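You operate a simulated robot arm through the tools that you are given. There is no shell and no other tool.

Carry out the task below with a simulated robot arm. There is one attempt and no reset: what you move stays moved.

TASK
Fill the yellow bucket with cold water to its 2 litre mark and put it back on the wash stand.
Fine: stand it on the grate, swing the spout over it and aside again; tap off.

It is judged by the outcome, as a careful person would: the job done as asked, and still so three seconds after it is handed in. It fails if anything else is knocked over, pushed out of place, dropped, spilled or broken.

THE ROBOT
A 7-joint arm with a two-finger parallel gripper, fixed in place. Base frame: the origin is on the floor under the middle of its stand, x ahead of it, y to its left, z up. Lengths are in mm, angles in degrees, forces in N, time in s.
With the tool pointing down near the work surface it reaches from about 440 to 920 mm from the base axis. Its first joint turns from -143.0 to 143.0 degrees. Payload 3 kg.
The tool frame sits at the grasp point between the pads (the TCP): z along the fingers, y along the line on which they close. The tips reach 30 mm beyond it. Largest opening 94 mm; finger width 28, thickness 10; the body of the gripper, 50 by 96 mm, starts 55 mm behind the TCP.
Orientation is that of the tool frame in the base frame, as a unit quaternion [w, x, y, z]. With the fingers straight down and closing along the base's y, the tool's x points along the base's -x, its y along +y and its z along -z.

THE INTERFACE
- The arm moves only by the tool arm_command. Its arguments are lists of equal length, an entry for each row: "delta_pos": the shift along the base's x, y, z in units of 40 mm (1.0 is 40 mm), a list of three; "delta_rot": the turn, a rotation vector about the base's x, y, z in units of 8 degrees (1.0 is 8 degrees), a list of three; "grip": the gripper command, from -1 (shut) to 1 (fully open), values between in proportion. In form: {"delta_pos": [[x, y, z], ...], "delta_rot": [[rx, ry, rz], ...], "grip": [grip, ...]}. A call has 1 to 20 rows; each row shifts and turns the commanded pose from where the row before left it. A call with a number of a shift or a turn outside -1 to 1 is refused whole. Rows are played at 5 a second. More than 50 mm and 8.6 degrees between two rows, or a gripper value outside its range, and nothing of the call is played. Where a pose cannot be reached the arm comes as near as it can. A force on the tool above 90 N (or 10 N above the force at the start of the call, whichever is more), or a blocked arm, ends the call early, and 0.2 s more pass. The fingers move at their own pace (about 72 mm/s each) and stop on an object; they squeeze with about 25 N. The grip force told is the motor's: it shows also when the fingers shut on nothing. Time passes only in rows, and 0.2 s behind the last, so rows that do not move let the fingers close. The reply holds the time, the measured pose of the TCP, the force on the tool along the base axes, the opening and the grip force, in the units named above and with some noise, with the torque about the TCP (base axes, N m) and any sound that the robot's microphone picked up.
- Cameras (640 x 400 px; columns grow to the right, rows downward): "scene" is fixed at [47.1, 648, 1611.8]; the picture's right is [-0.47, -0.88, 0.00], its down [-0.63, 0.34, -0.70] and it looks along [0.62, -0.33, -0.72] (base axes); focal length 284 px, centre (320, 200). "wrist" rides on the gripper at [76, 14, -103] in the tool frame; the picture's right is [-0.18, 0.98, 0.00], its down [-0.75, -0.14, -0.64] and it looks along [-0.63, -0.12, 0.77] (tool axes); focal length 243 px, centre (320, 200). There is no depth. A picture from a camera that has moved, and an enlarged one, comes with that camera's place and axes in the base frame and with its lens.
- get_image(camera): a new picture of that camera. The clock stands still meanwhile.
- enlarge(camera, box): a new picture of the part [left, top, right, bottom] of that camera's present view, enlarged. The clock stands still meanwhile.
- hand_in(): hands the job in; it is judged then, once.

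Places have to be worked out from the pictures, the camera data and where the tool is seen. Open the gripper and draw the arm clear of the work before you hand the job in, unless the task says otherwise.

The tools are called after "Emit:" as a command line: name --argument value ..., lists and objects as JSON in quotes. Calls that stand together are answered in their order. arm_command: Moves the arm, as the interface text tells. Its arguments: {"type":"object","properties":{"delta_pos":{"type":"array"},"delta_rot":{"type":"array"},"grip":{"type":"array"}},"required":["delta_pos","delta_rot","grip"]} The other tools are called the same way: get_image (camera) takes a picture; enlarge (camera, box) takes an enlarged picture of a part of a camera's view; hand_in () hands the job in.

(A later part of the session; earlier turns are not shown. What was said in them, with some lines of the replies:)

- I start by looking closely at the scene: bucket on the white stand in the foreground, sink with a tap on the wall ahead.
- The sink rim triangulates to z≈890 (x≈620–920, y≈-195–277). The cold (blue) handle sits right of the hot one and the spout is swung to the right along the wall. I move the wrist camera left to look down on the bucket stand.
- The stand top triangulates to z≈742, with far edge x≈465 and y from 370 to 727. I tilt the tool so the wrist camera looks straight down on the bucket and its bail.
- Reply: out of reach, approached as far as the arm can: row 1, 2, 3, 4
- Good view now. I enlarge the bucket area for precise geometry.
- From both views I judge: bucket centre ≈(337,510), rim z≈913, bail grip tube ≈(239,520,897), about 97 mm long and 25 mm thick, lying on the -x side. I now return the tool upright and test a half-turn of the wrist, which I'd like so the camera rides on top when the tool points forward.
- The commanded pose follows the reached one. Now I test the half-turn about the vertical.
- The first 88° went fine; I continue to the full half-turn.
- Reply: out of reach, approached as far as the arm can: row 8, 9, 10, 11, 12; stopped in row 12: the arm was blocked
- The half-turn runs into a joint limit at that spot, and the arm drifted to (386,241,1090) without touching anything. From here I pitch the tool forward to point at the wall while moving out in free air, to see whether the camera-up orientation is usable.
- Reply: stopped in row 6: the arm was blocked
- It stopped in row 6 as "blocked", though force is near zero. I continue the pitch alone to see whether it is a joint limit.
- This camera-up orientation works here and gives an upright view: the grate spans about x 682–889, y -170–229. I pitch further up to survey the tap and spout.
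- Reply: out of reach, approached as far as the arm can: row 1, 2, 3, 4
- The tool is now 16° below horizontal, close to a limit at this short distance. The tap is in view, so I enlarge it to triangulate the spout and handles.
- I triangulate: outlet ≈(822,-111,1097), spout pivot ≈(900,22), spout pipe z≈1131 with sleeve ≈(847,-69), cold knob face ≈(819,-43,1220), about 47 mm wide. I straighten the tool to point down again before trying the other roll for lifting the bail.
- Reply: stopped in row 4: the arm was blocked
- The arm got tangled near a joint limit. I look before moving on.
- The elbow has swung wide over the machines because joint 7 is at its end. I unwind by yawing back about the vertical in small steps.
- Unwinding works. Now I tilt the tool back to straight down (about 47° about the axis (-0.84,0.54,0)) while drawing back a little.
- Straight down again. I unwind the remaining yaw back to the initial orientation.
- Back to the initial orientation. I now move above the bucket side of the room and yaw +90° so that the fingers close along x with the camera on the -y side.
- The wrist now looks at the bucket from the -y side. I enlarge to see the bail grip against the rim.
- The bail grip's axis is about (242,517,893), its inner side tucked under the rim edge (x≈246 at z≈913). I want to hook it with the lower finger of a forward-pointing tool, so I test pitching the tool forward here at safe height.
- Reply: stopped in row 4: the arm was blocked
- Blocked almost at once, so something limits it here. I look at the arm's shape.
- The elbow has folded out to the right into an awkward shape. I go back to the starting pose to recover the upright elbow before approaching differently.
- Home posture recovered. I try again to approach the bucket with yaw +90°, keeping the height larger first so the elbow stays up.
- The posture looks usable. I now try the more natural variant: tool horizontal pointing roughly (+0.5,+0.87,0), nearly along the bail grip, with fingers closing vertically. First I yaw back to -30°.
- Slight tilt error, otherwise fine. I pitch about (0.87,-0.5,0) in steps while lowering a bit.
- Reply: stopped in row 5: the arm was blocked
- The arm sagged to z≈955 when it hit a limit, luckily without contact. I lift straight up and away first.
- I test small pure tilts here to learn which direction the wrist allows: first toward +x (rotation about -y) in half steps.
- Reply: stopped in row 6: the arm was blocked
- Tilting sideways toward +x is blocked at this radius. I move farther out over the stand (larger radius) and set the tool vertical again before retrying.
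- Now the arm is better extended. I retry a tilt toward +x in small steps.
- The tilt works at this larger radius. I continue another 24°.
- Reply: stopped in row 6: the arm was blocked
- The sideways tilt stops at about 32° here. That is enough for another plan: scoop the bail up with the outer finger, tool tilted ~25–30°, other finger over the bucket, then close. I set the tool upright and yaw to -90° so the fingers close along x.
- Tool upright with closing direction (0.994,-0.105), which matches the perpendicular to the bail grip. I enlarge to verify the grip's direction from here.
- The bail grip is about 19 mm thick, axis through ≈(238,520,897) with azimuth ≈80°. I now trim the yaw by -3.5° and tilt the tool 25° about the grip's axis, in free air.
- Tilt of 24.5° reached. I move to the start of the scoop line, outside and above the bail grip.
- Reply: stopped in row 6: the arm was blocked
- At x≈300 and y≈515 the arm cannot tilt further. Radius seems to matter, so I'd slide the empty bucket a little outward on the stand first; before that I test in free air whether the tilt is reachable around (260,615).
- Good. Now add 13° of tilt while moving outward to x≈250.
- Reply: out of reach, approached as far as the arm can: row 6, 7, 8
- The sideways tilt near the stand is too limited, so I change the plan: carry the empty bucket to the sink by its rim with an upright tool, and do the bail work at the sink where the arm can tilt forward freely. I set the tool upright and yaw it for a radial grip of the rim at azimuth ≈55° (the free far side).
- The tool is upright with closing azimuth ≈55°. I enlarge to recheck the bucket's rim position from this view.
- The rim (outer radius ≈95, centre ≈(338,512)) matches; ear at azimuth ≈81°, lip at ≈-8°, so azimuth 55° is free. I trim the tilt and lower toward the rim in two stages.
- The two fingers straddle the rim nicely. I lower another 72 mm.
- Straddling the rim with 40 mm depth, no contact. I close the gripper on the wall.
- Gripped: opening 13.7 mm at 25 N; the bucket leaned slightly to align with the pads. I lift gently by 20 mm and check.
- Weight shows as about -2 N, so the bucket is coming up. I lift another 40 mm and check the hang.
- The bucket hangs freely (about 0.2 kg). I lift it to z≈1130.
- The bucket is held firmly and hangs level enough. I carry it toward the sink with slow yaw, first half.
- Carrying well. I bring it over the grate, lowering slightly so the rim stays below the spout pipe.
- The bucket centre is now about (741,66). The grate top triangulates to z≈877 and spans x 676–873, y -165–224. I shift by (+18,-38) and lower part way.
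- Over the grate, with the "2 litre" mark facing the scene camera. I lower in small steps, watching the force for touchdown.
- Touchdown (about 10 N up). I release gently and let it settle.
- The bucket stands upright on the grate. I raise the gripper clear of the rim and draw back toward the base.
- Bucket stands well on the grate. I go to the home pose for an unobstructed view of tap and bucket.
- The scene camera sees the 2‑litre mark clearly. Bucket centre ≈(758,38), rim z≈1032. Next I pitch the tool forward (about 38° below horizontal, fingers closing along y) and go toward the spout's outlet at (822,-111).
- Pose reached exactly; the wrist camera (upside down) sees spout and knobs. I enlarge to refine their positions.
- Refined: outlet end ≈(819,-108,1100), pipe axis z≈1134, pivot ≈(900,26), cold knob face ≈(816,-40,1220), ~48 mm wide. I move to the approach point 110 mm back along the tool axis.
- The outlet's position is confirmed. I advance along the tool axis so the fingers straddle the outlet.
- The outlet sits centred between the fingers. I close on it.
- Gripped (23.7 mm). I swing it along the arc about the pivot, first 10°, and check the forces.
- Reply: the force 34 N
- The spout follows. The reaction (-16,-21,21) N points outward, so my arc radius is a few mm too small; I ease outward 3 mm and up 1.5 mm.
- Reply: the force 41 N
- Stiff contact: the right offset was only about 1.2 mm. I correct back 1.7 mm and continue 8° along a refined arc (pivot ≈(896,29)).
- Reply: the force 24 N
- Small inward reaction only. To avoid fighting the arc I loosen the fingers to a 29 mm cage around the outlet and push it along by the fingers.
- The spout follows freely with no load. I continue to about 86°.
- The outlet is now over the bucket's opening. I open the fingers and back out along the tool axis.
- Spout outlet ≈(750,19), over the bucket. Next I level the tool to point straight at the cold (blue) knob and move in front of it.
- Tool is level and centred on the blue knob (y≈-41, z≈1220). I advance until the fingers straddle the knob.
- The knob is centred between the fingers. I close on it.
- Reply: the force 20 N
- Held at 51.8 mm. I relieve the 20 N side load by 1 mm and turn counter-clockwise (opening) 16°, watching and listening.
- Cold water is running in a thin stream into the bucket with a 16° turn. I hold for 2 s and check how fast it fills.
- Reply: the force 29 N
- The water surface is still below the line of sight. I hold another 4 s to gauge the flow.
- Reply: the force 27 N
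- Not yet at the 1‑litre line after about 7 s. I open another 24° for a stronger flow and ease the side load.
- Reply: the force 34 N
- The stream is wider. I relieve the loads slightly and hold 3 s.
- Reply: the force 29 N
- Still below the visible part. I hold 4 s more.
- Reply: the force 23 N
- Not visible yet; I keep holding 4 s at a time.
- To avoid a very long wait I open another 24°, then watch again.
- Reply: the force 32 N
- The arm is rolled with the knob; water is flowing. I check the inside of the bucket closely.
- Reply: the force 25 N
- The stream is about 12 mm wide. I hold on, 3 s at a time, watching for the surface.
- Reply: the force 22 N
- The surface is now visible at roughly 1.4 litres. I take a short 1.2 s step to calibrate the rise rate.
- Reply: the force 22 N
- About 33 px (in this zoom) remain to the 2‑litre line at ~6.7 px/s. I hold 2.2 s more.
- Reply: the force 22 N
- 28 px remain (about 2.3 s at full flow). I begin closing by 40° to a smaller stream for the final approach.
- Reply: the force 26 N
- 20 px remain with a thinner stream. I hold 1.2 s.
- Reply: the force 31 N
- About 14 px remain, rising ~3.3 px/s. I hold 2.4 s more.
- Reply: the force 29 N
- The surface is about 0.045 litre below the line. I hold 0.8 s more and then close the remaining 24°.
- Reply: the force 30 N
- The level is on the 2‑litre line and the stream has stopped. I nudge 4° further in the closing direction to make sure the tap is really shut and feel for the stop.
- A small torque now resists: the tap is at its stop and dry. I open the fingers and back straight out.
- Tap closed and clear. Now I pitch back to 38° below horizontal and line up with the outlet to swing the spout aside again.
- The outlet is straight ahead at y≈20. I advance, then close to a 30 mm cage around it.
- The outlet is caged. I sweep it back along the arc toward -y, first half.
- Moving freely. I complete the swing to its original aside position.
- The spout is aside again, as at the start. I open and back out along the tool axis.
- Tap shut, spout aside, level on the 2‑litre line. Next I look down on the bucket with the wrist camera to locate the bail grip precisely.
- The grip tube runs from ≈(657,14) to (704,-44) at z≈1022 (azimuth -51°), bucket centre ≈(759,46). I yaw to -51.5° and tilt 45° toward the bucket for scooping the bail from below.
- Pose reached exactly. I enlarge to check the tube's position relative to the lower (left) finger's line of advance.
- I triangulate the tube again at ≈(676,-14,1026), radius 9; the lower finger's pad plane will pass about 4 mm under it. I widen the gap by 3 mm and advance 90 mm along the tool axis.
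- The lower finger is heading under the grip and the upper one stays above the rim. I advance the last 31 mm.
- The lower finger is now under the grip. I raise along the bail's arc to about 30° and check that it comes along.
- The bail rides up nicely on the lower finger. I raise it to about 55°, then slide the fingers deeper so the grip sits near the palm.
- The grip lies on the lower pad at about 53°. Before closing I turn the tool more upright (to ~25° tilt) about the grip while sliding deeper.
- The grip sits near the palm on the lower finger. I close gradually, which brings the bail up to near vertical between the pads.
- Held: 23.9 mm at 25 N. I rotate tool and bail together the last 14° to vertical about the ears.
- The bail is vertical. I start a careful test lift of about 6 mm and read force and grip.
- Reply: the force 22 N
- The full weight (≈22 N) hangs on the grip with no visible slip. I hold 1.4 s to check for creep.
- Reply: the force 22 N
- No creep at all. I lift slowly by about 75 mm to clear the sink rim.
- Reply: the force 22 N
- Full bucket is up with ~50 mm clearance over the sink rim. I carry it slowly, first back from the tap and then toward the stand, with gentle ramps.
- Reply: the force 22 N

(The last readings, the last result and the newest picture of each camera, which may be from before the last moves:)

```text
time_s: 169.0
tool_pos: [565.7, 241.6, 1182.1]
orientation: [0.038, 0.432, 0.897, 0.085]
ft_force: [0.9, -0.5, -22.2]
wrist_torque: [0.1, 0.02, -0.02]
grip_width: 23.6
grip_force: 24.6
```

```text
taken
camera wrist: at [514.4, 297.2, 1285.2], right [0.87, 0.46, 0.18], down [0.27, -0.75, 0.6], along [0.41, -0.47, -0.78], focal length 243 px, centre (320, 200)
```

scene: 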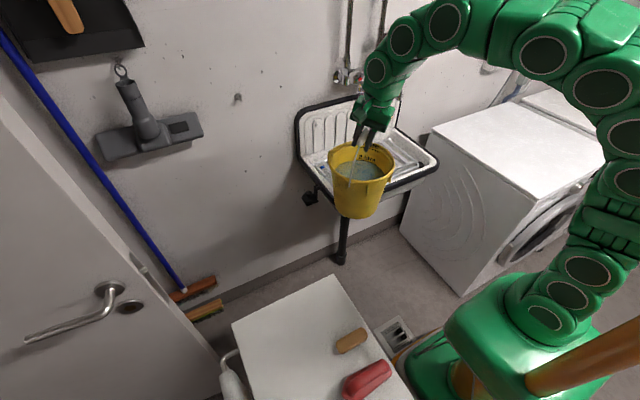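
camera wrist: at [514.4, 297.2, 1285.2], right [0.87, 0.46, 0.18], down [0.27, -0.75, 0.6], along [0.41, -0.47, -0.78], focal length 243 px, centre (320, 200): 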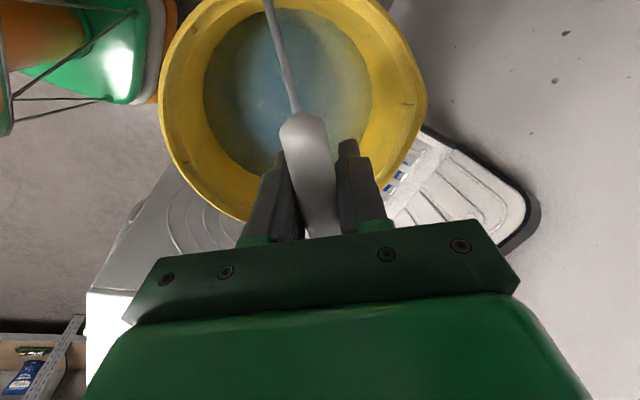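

The carry is steady. I continue to above the stand, descending a little on the way.

Emit:
arm_command --delta_pos '[[-0.059, 0.078, 0], [-0.138, 0.181, 0], [-0.216, 0.284, 0], [-0.295, 0.388, 0], [-0.373, 0.491, 0], [-0.393, 0.517, -0.05], [-0.393, 0.517, -0.12], [-0.393, 0.517, -0.18], [-0.393, 0.517, -0.22], [-0.393, 0.517, -0.25], [-0.393, 0.517, -0.25], [-0.393, 0.517, -0.25], [-0.393, 0.517, -0.22], [-0.373, 0.491, -0.18], [-0.314, 0.414, -0.14], [-0.236, 0.31, -0.09], [-0.157, 0.207, -0.05], [-0.098, 0.129, 0], [-0.039, 0.052, 0], [0, 0, 0]]' --delta_rot '[[0, 0, 0], [0, 0, 0], [0, 0, 0], [0, 0, 0], [0, 0, 0], [0, 0, 0], [0, 0, 0], [0, 0, 0], [0, 0, 0], [0, 0, 0], [0, 0, 0], [0, 0, 0], [0, 0, 0], [0, 0, 0], [0, 0, 0], [0, 0, 0], [0, 0, 0], [0, 0, 0], [0, 0, 0], [0, 0, 0]]' --grip '[-1, -1, -1, -1, -1, -1, -1, -1, -1, -1, -1, -1, -1, -1, -1, -1, -1, -1, -1, -1]'

Emit:
get_image --camera "scene"

Emit:
get_image --camera "wrist"

```text
time_s: 173.2
tool_pos: [347.8, 530.3, 1101.4]
orientation: [0.038, 0.432, 0.897, 0.085]
ft_force: [0.2, -0.5, -21.7]
wrist_torque: [0.07, 0.0, -0.01]
grip_width: 23.9
grip_force: 24.9
```

```text
taken
```

scene: 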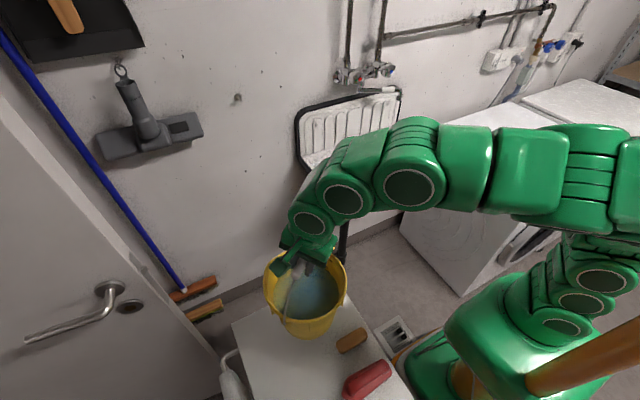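

```text
taken
camera wrist: at [296.4, 585.8, 1204.8], right [0.87, 0.46, 0.18], down [0.27, -0.75, 0.6], along [0.41, -0.47, -0.78], focal length 243 px, centre (320, 200)
```

wrist: 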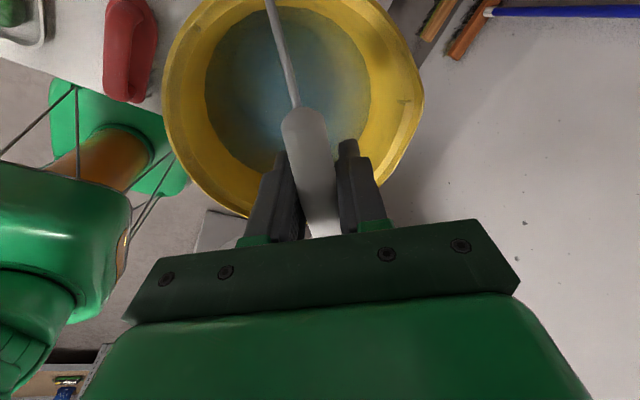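

Above the stand. I lower 90 mm smoothly, then will feel for the surface in small steps.

Emit:
arm_command --delta_pos '[[0, 0, -0.06], [0, 0, -0.12], [0, 0, -0.18], [0, 0, -0.24], [0, 0, -0.28], [0, 0, -0.3], [0, 0, -0.3], [0, 0, -0.28], [0, 0, -0.22], [0, 0, -0.15], [0, 0, -0.08], [0, 0, -0.04], [0, 0, 0]]' --delta_rot '[[0, 0, 0], [0, 0, 0], [0, 0, 0], [0, 0, 0], [0, 0, 0], [0, 0, 0], [0, 0, 0], [0, 0, 0], [0, 0, 0], [0, 0, 0], [0, 0, 0], [0, 0, 0], [0, 0, 0]]' --grip '[-1, -1, -1, -1, -1, -1, -1, -1, -1, -1, -1, -1, -1]'

Emit:
enlarge --camera "scene" --box '[210, 200, 410, 400]'

Emit:
get_image --camera "wrist"

```text
time_s: 176.0
tool_pos: [348.4, 527.6, 1013.6]
orientation: [0.038, 0.432, 0.897, 0.085]
ft_force: [0.2, -0.1, -21.7]
wrist_torque: [0.04, 0.02, -0.02]
grip_width: 23.9
grip_force: 25.2
```

```text
2.00 times, centred on (310, 300) of scene
camera zoom: at [47.1, 648.0, 1611.8], right [-0.47, -0.88, 0.0], down [-0.63, 0.34, -0.7], along [0.62, -0.33, -0.72], focal length 568 px, centre (340, 0)
```

zoom: 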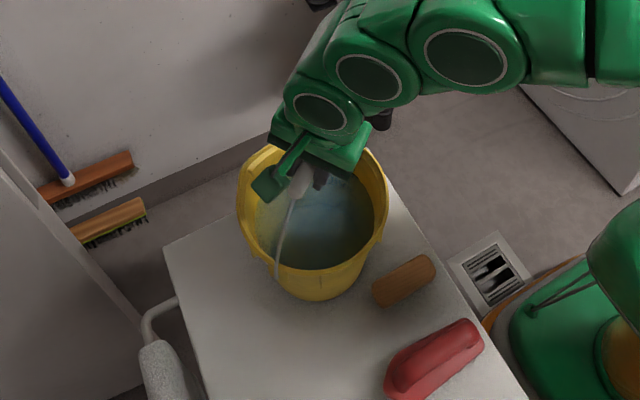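

```text
taken
camera wrist: at [297.6, 584.8, 1116.5], right [0.87, 0.46, 0.18], down [0.27, -0.75, 0.6], along [0.41, -0.47, -0.78], focal length 243 px, centre (320, 200)
```

wrist: 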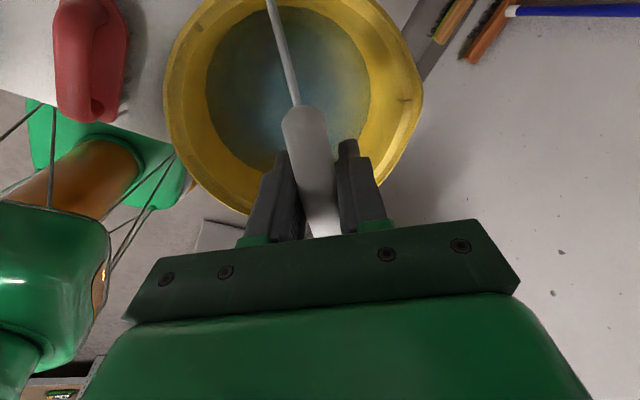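

The bucket is over the free part of the stand; the wooden brush is about 14 mm clear. I shift 10 mm further away from it and lower in small steps.

Emit:
arm_command --delta_pos '[[0.08, 0.06, -0.06], [0.1, 0.08, -0.1], [0.07, 0.06, -0.12], [0, 0, -0.12], [0, 0, -0.1], [0, 0, -0.06], [0, 0, 0]]' --delta_rot '[[0, 0, 0], [0, 0, 0], [0, 0, 0], [0, 0, 0], [0, 0, 0], [0, 0, 0], [0, 0, 0]]' --grip '[-1, -1, -1, -1, -1, -1, -1]'

Emit:
enlarge --camera "scene" --box '[230, 220, 390, 360]'

```text
time_s: 177.6
tool_pos: [358.1, 536.0, 990.8]
orientation: [0.039, 0.432, 0.897, 0.086]
ft_force: [-0.7, -0.3, 22.9]
wrist_torque: [-0.03, 0.03, 0.01]
grip_width: 23.8
grip_force: 25.0
```

```text
2.86 times, centred on (310, 290) of scene
camera zoom: at [47.1, 648.0, 1611.8], right [-0.47, -0.88, 0.0], down [-0.63, 0.34, -0.7], along [0.62, -0.33, -0.72], focal length 811 px, centre (349, -57)
```

zoom: 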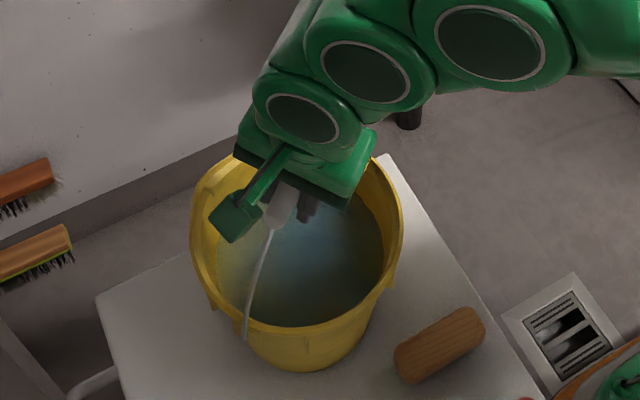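

Touchdown: the stand now carries it and I'm pressing 23 N. I ease up 1.5 mm to unload.

Emit:
arm_command --delta_pos '[[0, 0, 0.03], [0, 0, 0]]' --delta_rot '[[0, 0, 0], [0, 0, 0]]' --grip '[-1, -1]'

Emit:
get_image --camera "wrist"

```text
time_s: 178.2
tool_pos: [358.1, 536.9, 991.0]
orientation: [0.038, 0.432, 0.897, 0.084]
ft_force: [-3.2, 3.3, -11.6]
wrist_torque: [0.36, 0.28, 0.0]
grip_width: 23.8
grip_force: 25.2
```

```text
taken
camera wrist: at [307.3, 593.0, 1093.4], right [0.87, 0.46, 0.18], down [0.27, -0.75, 0.6], along [0.41, -0.47, -0.78], focal length 243 px, centre (320, 200)
```

wrist: 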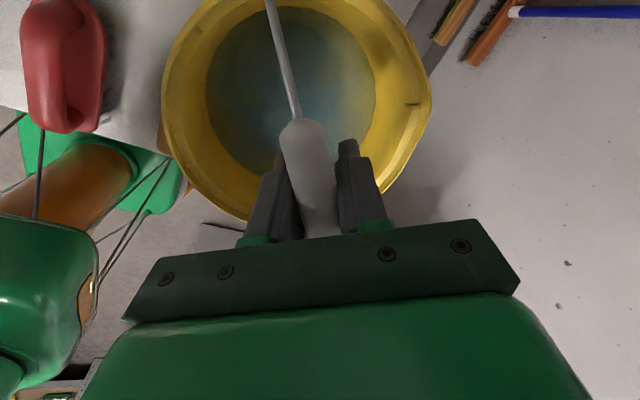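

Half the weight is back on the gripper; I lower 0.6 mm to balance, then open the fingers.

Emit:
arm_command --delta_pos '[[0, 0, -0.016], [0, 0, 0], [0, 0, 0], [0, 0, 0], [0, 0, 0], [0, 0, 0], [0, 0, 0]]' --delta_rot '[[0, 0, 0], [0, 0, 0], [0, 0, 0], [0, 0, 0], [0, 0, 0], [0, 0, 0], [0, 0, 0]]' --grip '[-1, -1, -0.4, -0.2, 0.1, 0.5, 1]'

Emit:
get_image --camera "wrist"

Emit:
enlarge --camera "scene" --box '[230, 220, 390, 360]'

```text
time_s: 179.8
tool_pos: [356.6, 535.9, 991.0]
orientation: [0.039, 0.432, 0.897, 0.086]
ft_force: [0.0, 0.5, -0.1]
wrist_torque: [0.02, 0.0, -0.01]
grip_width: 94.0
grip_force: 0.1
```

```text
taken
camera wrist: at [306.7, 592.8, 1093.8], right [0.87, 0.46, 0.18], down [0.27, -0.75, 0.6], along [0.41, -0.47, -0.78], focal length 243 px, centre (320, 200)
```

wrist: 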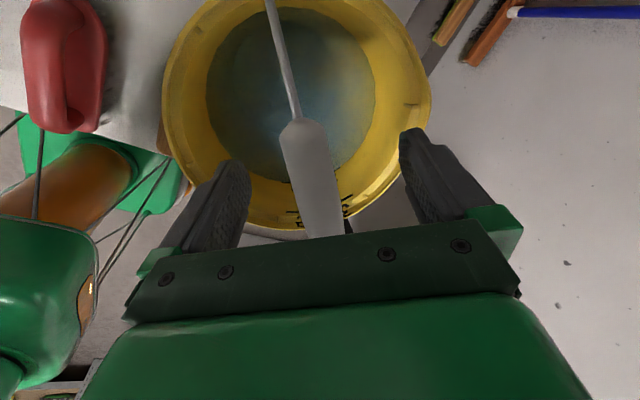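

```text
2.86 times, centred on (310, 290) of scene
camera zoom: at [47.1, 648.0, 1611.8], right [-0.47, -0.88, 0.0], down [-0.63, 0.34, -0.7], along [0.62, -0.33, -0.72], focal length 811 px, centre (349, -57)
```

zoom: 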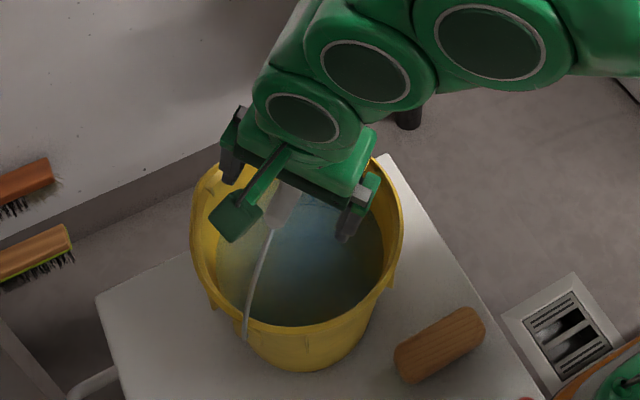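

The bucket stands on its own and the bail stays upright from hinge friction. I nudge the bail over to the far side so it rests against the far finger, for a gentle lay-down.

Emit:
arm_command --delta_pos '[[0.15, 0.12, 0], [0.2, 0.156, 0], [0.2, 0.156, 0], [0.2, 0.156, 0], [0.2, 0.156, 0], [0.1, 0.08, 0], [0, 0, 0], [0, 0, 0]]' --delta_rot '[[0, 0, 0], [0, 0, 0], [0, 0, 0], [0, 0, 0], [0, 0, 0], [0, 0, 0], [0, 0, 0], [0, 0, 0]]' --grip '[1, 1, 1, 1, 1, 1, 1, 1]'

Emit:
get_image --camera "wrist"

Emit:
enlarge --camera "scene" --box '[230, 220, 390, 360]'

```text
time_s: 181.6
tool_pos: [399.1, 571.0, 992.1]
orientation: [0.038, 0.433, 0.897, 0.085]
ft_force: [0.7, 0.6, 0.0]
wrist_torque: [0.01, -0.02, 0.01]
grip_width: 94.1
grip_force: 0.1
```

```text
taken
camera wrist: at [348.7, 626.0, 1094.3], right [0.87, 0.46, 0.18], down [0.27, -0.75, 0.6], along [0.41, -0.47, -0.78], focal length 243 px, centre (320, 200)
```

wrist: 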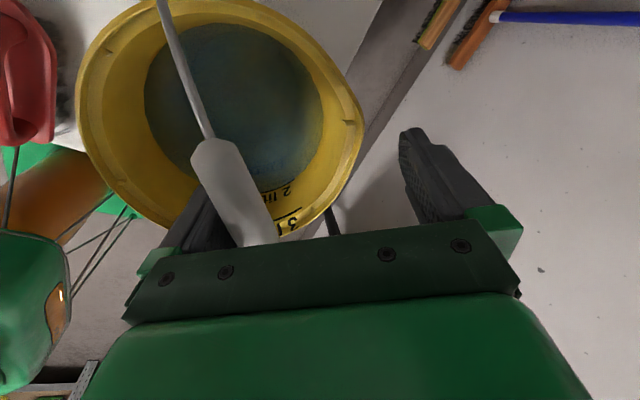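

```text
2.86 times, centred on (310, 290) of scene
camera zoom: at [47.1, 648.0, 1611.8], right [-0.47, -0.88, 0.0], down [-0.63, 0.34, -0.7], along [0.62, -0.33, -0.72], focal length 811 px, centre (349, -57)
```

zoom: 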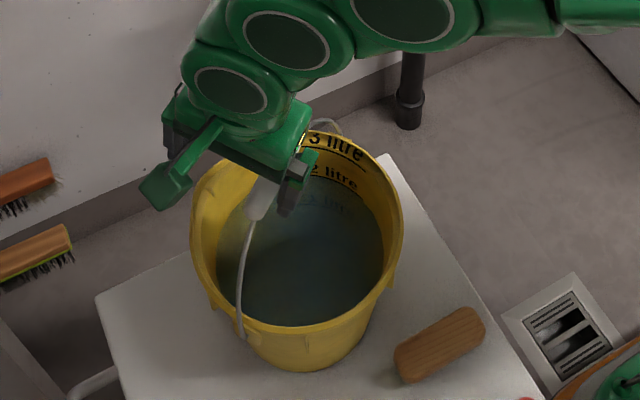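

The hinge has friction, so the bail follows the finger rather than falling. I push it further over along its arc.

Emit:
arm_command --delta_pos '[[0.15, 0.12, -0.03], [0.2, 0.156, -0.1], [0.2, 0.156, -0.12], [0.2, 0.156, -0.14], [0.2, 0.156, -0.14], [0.2, 0.156, -0.1], [0.1, 0.08, -0.05], [0, 0, 0]]' --delta_rot '[[0, 0, 0], [0, 0, 0], [0, 0, 0], [0, 0, 0], [0, 0, 0], [0, 0, 0], [0, 0, 0], [0, 0, 0]]' --grip '[1, 1, 1, 1, 1, 1, 1, 1]'

Emit:
get_image --camera "wrist"

Emit:
enlarge --camera "scene" --box '[230, 220, 390, 360]'

```text
time_s: 183.4
tool_pos: [451.5, 608.2, 964.7]
orientation: [0.038, 0.432, 0.897, 0.086]
ft_force: [-0.9, -0.3, 0.4]
wrist_torque: [-0.03, 0.02, 0.01]
grip_width: 94.1
grip_force: 0.1
```

```text
taken
camera wrist: at [400.7, 664.6, 1068.0], right [0.87, 0.46, 0.18], down [0.27, -0.75, 0.6], along [0.41, -0.47, -0.78], focal length 243 px, centre (320, 200)
```

wrist: 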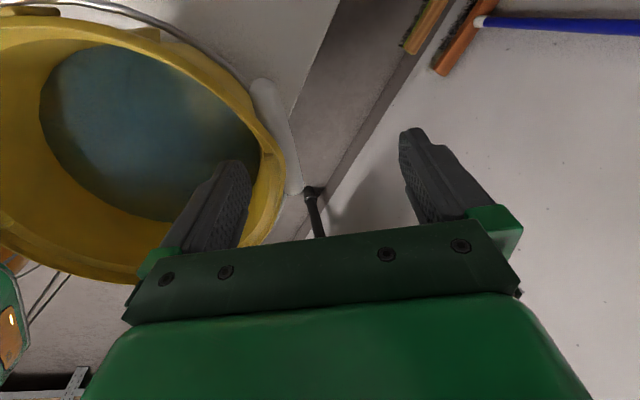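

```text
2.86 times, centred on (310, 290) of scene
camera zoom: at [47.1, 648.0, 1611.8], right [-0.47, -0.88, 0.0], down [-0.63, 0.34, -0.7], along [0.62, -0.33, -0.72], focal length 811 px, centre (349, -57)
```

zoom: 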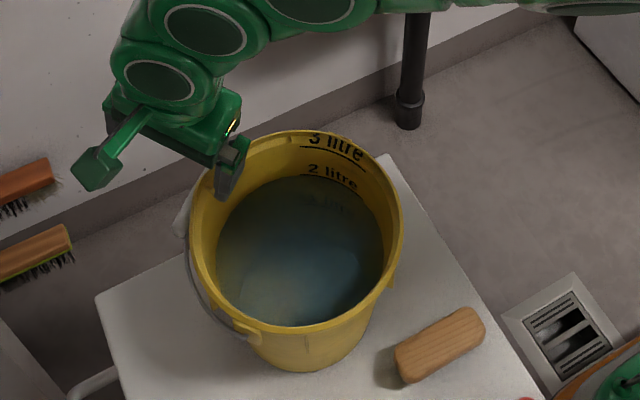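

The bail is laid down on the far side and the bucket stands level with the water at the 2‑litre mark. I raise straight up and clear.

Emit:
arm_command --delta_pos '[[0, 0, 0.4], [0, 0, 0.7], [0, 0, 0.8], [0, 0, 0.8], [0, 0, 0.8], [0, 0, 0.8], [0, 0, 0.7], [0, 0, 0]]' --delta_rot '[[0, 0, 0], [0, 0, 0], [0, 0, 0], [0, 0, 0], [0, 0, 0], [0, 0, 0], [0, 0, 0], [0, 0, 0]]' --grip '[1, 1, 1, 1, 1, 1, 1, 1]'

Emit:
get_image --camera "wrist"

Emit:
get_image --camera "scene"

```text
time_s: 185.2
tool_pos: [449.7, 609.3, 1164.1]
orientation: [0.038, 0.432, 0.897, 0.085]
ft_force: [0.1, 0.1, -1.2]
wrist_torque: [0.01, -0.02, 0.01]
grip_width: 94.0
grip_force: 0.0
```

```text
taken
camera wrist: at [399.3, 664.9, 1268.1], right [0.87, 0.46, 0.18], down [0.27, -0.75, 0.6], along [0.41, -0.47, -0.78], focal length 243 px, centre (320, 200)
```

wrist: 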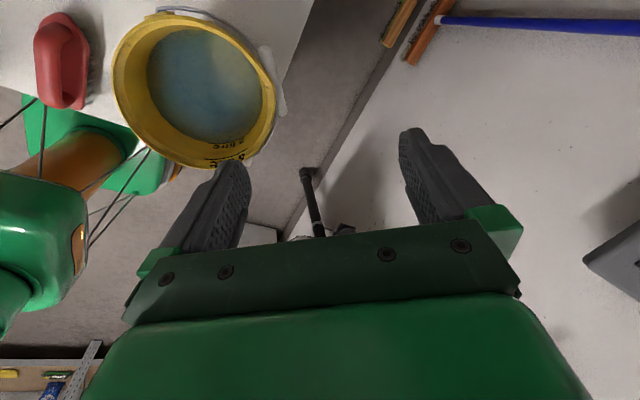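

```text
taken
```

scene: 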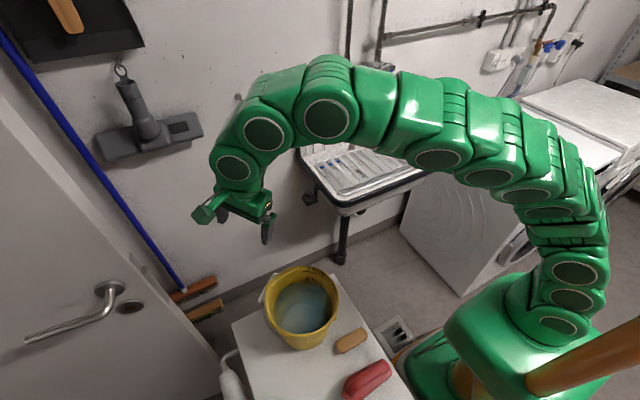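

Clear of the bucket. I return to the home pose and then inspect everything.

Emit:
arm_command --delta_pos '[[0, -0.3, 0.3], [0, -0.5, 0.3], [-0.06, -0.75, 0.3], [-0.06, -0.75, 0.3], [-0.06, -0.75, 0.3], [-0.06, -0.75, 0.3], [-0.06, -0.75, 0.3], [-0.06, -0.75, 0.3], [-0.06, -0.75, 0.3], [-0.06, -0.75, 0.3], [-0.06, -0.75, 0.3], [-0.06, -0.75, 0.3], [-0.06, -0.75, 0.3], [-0.06, -0.75, 0.1], [-0.06, -0.75, 0], [0, -0.3, 0], [0, 0, 0]]' --delta_rot '[[-0.43, 0.54, 0], [-0.43, 0.54, 0], [0, 0, 0.46], [0, 0, 0.46], [0, 0, 0.46], [0, 0, 0.46], [0, 0, 0.46], [0, 0, 0.46], [0, 0, 0.46], [0, 0, 0.46], [0, 0, 0.46], [0, 0, 0.46], [0, 0, 0.46], [0, 0, 0.46], [0, 0, 0.46], [0, 0, 0.46], [0, 0, 0]]' --grip '[1, 1, 1, 1, 1, 1, 1, 1, 1, 1, 1, 1, 1, 1, 1, 1, 1]'

Emit:
get_image --camera "scene"

Emit:
enlarge --camera "scene" --box '[220, 250, 420, 390]'

Emit:
enlarge --camera "scene" --box '[290, 50, 450, 210]'

Emit:
enlarge --camera "scene" --box '[260, 255, 345, 350]'

```text
time_s: 188.8
tool_pos: [419.5, 174.5, 1323.3]
orientation: [-0.004, -0.001, 1.0, -0.003]
ft_force: [-0.3, 0.0, 0.4]
wrist_torque: [0.01, 0.03, 0.01]
grip_width: 94.2
grip_force: 0.2
```

```text
taken
```

scene: 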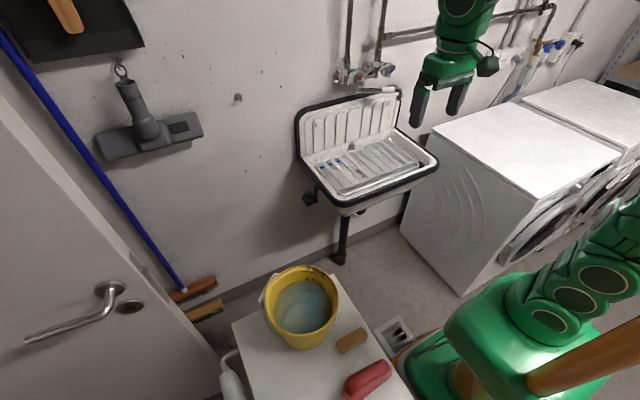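

```text
2.86 times, centred on (320, 320) of scene
camera zoom: at [47.1, 648.0, 1611.8], right [-0.47, -0.88, 0.0], down [-0.63, 0.34, -0.7], along [0.62, -0.33, -0.72], focal length 811 px, centre (320, -143)
```

zoom: 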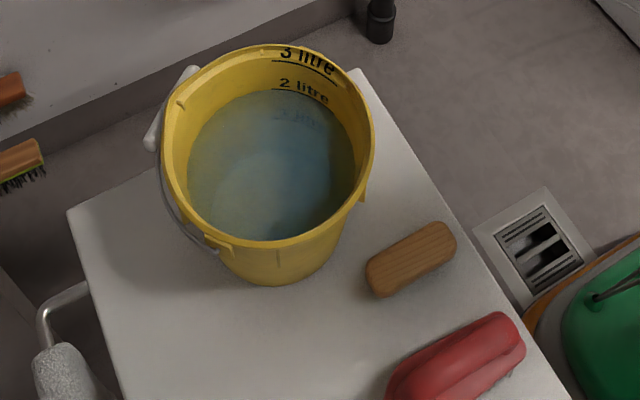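

```text
2.50 times, centred on (370, 130) of scene
camera zoom: at [47.1, 648.0, 1611.8], right [-0.47, -0.88, 0.0], down [-0.63, 0.34, -0.7], along [0.62, -0.33, -0.72], focal length 710 px, centre (195, 375)
```

zoom: 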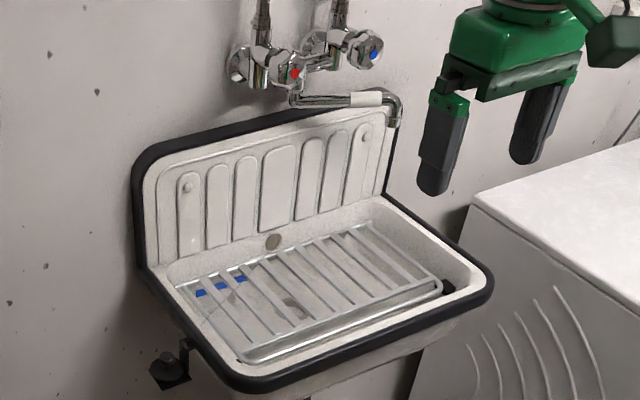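

```text
4.21 times, centred on (302, 302) of scene
camera zoom: at [47.1, 648.0, 1611.8], right [-0.47, -0.88, 0.0], down [-0.63, 0.34, -0.7], along [0.62, -0.33, -0.72], focal length 1196 px, centre (394, -232)
```

zoom: 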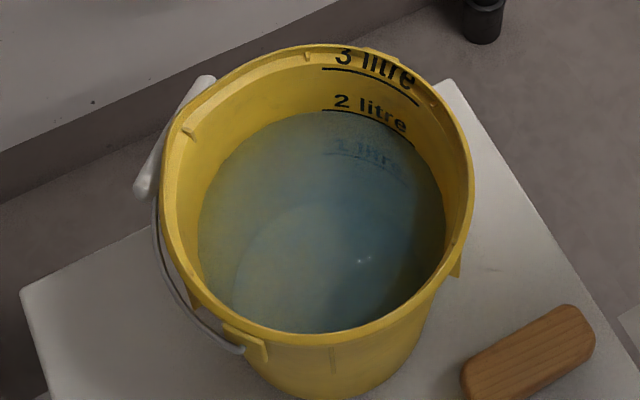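

Everything checks out: the bucket stands on the wash stand with the water on the 2‑litre line, tap off and dry, spout aside, grate and other items in their places. The gripper is open and the arm is clear, so I hand in.

Emit:
hand_in

```text
The job is handed in.
```

The yellow bucket is back on the wash stand, filled with cold water to its 2 litre mark. I have handed the job in, but no verdict came back.

- **Tap and spout:** the cold tap is closed against its stop with no water running, and the spout is swung aside to where it started.
- **Bucket:** it stands about 25–30 mm from its original spot, which leaves more room beside the wooden brush. The handle now lies on the far side of the bucket instead of the near side.
- **Surroundings:** in the final camera view the sink grate and the visible items on the stand, including both brushes, are where they were. I saw no spills. The gripper is open and the arm is clear.
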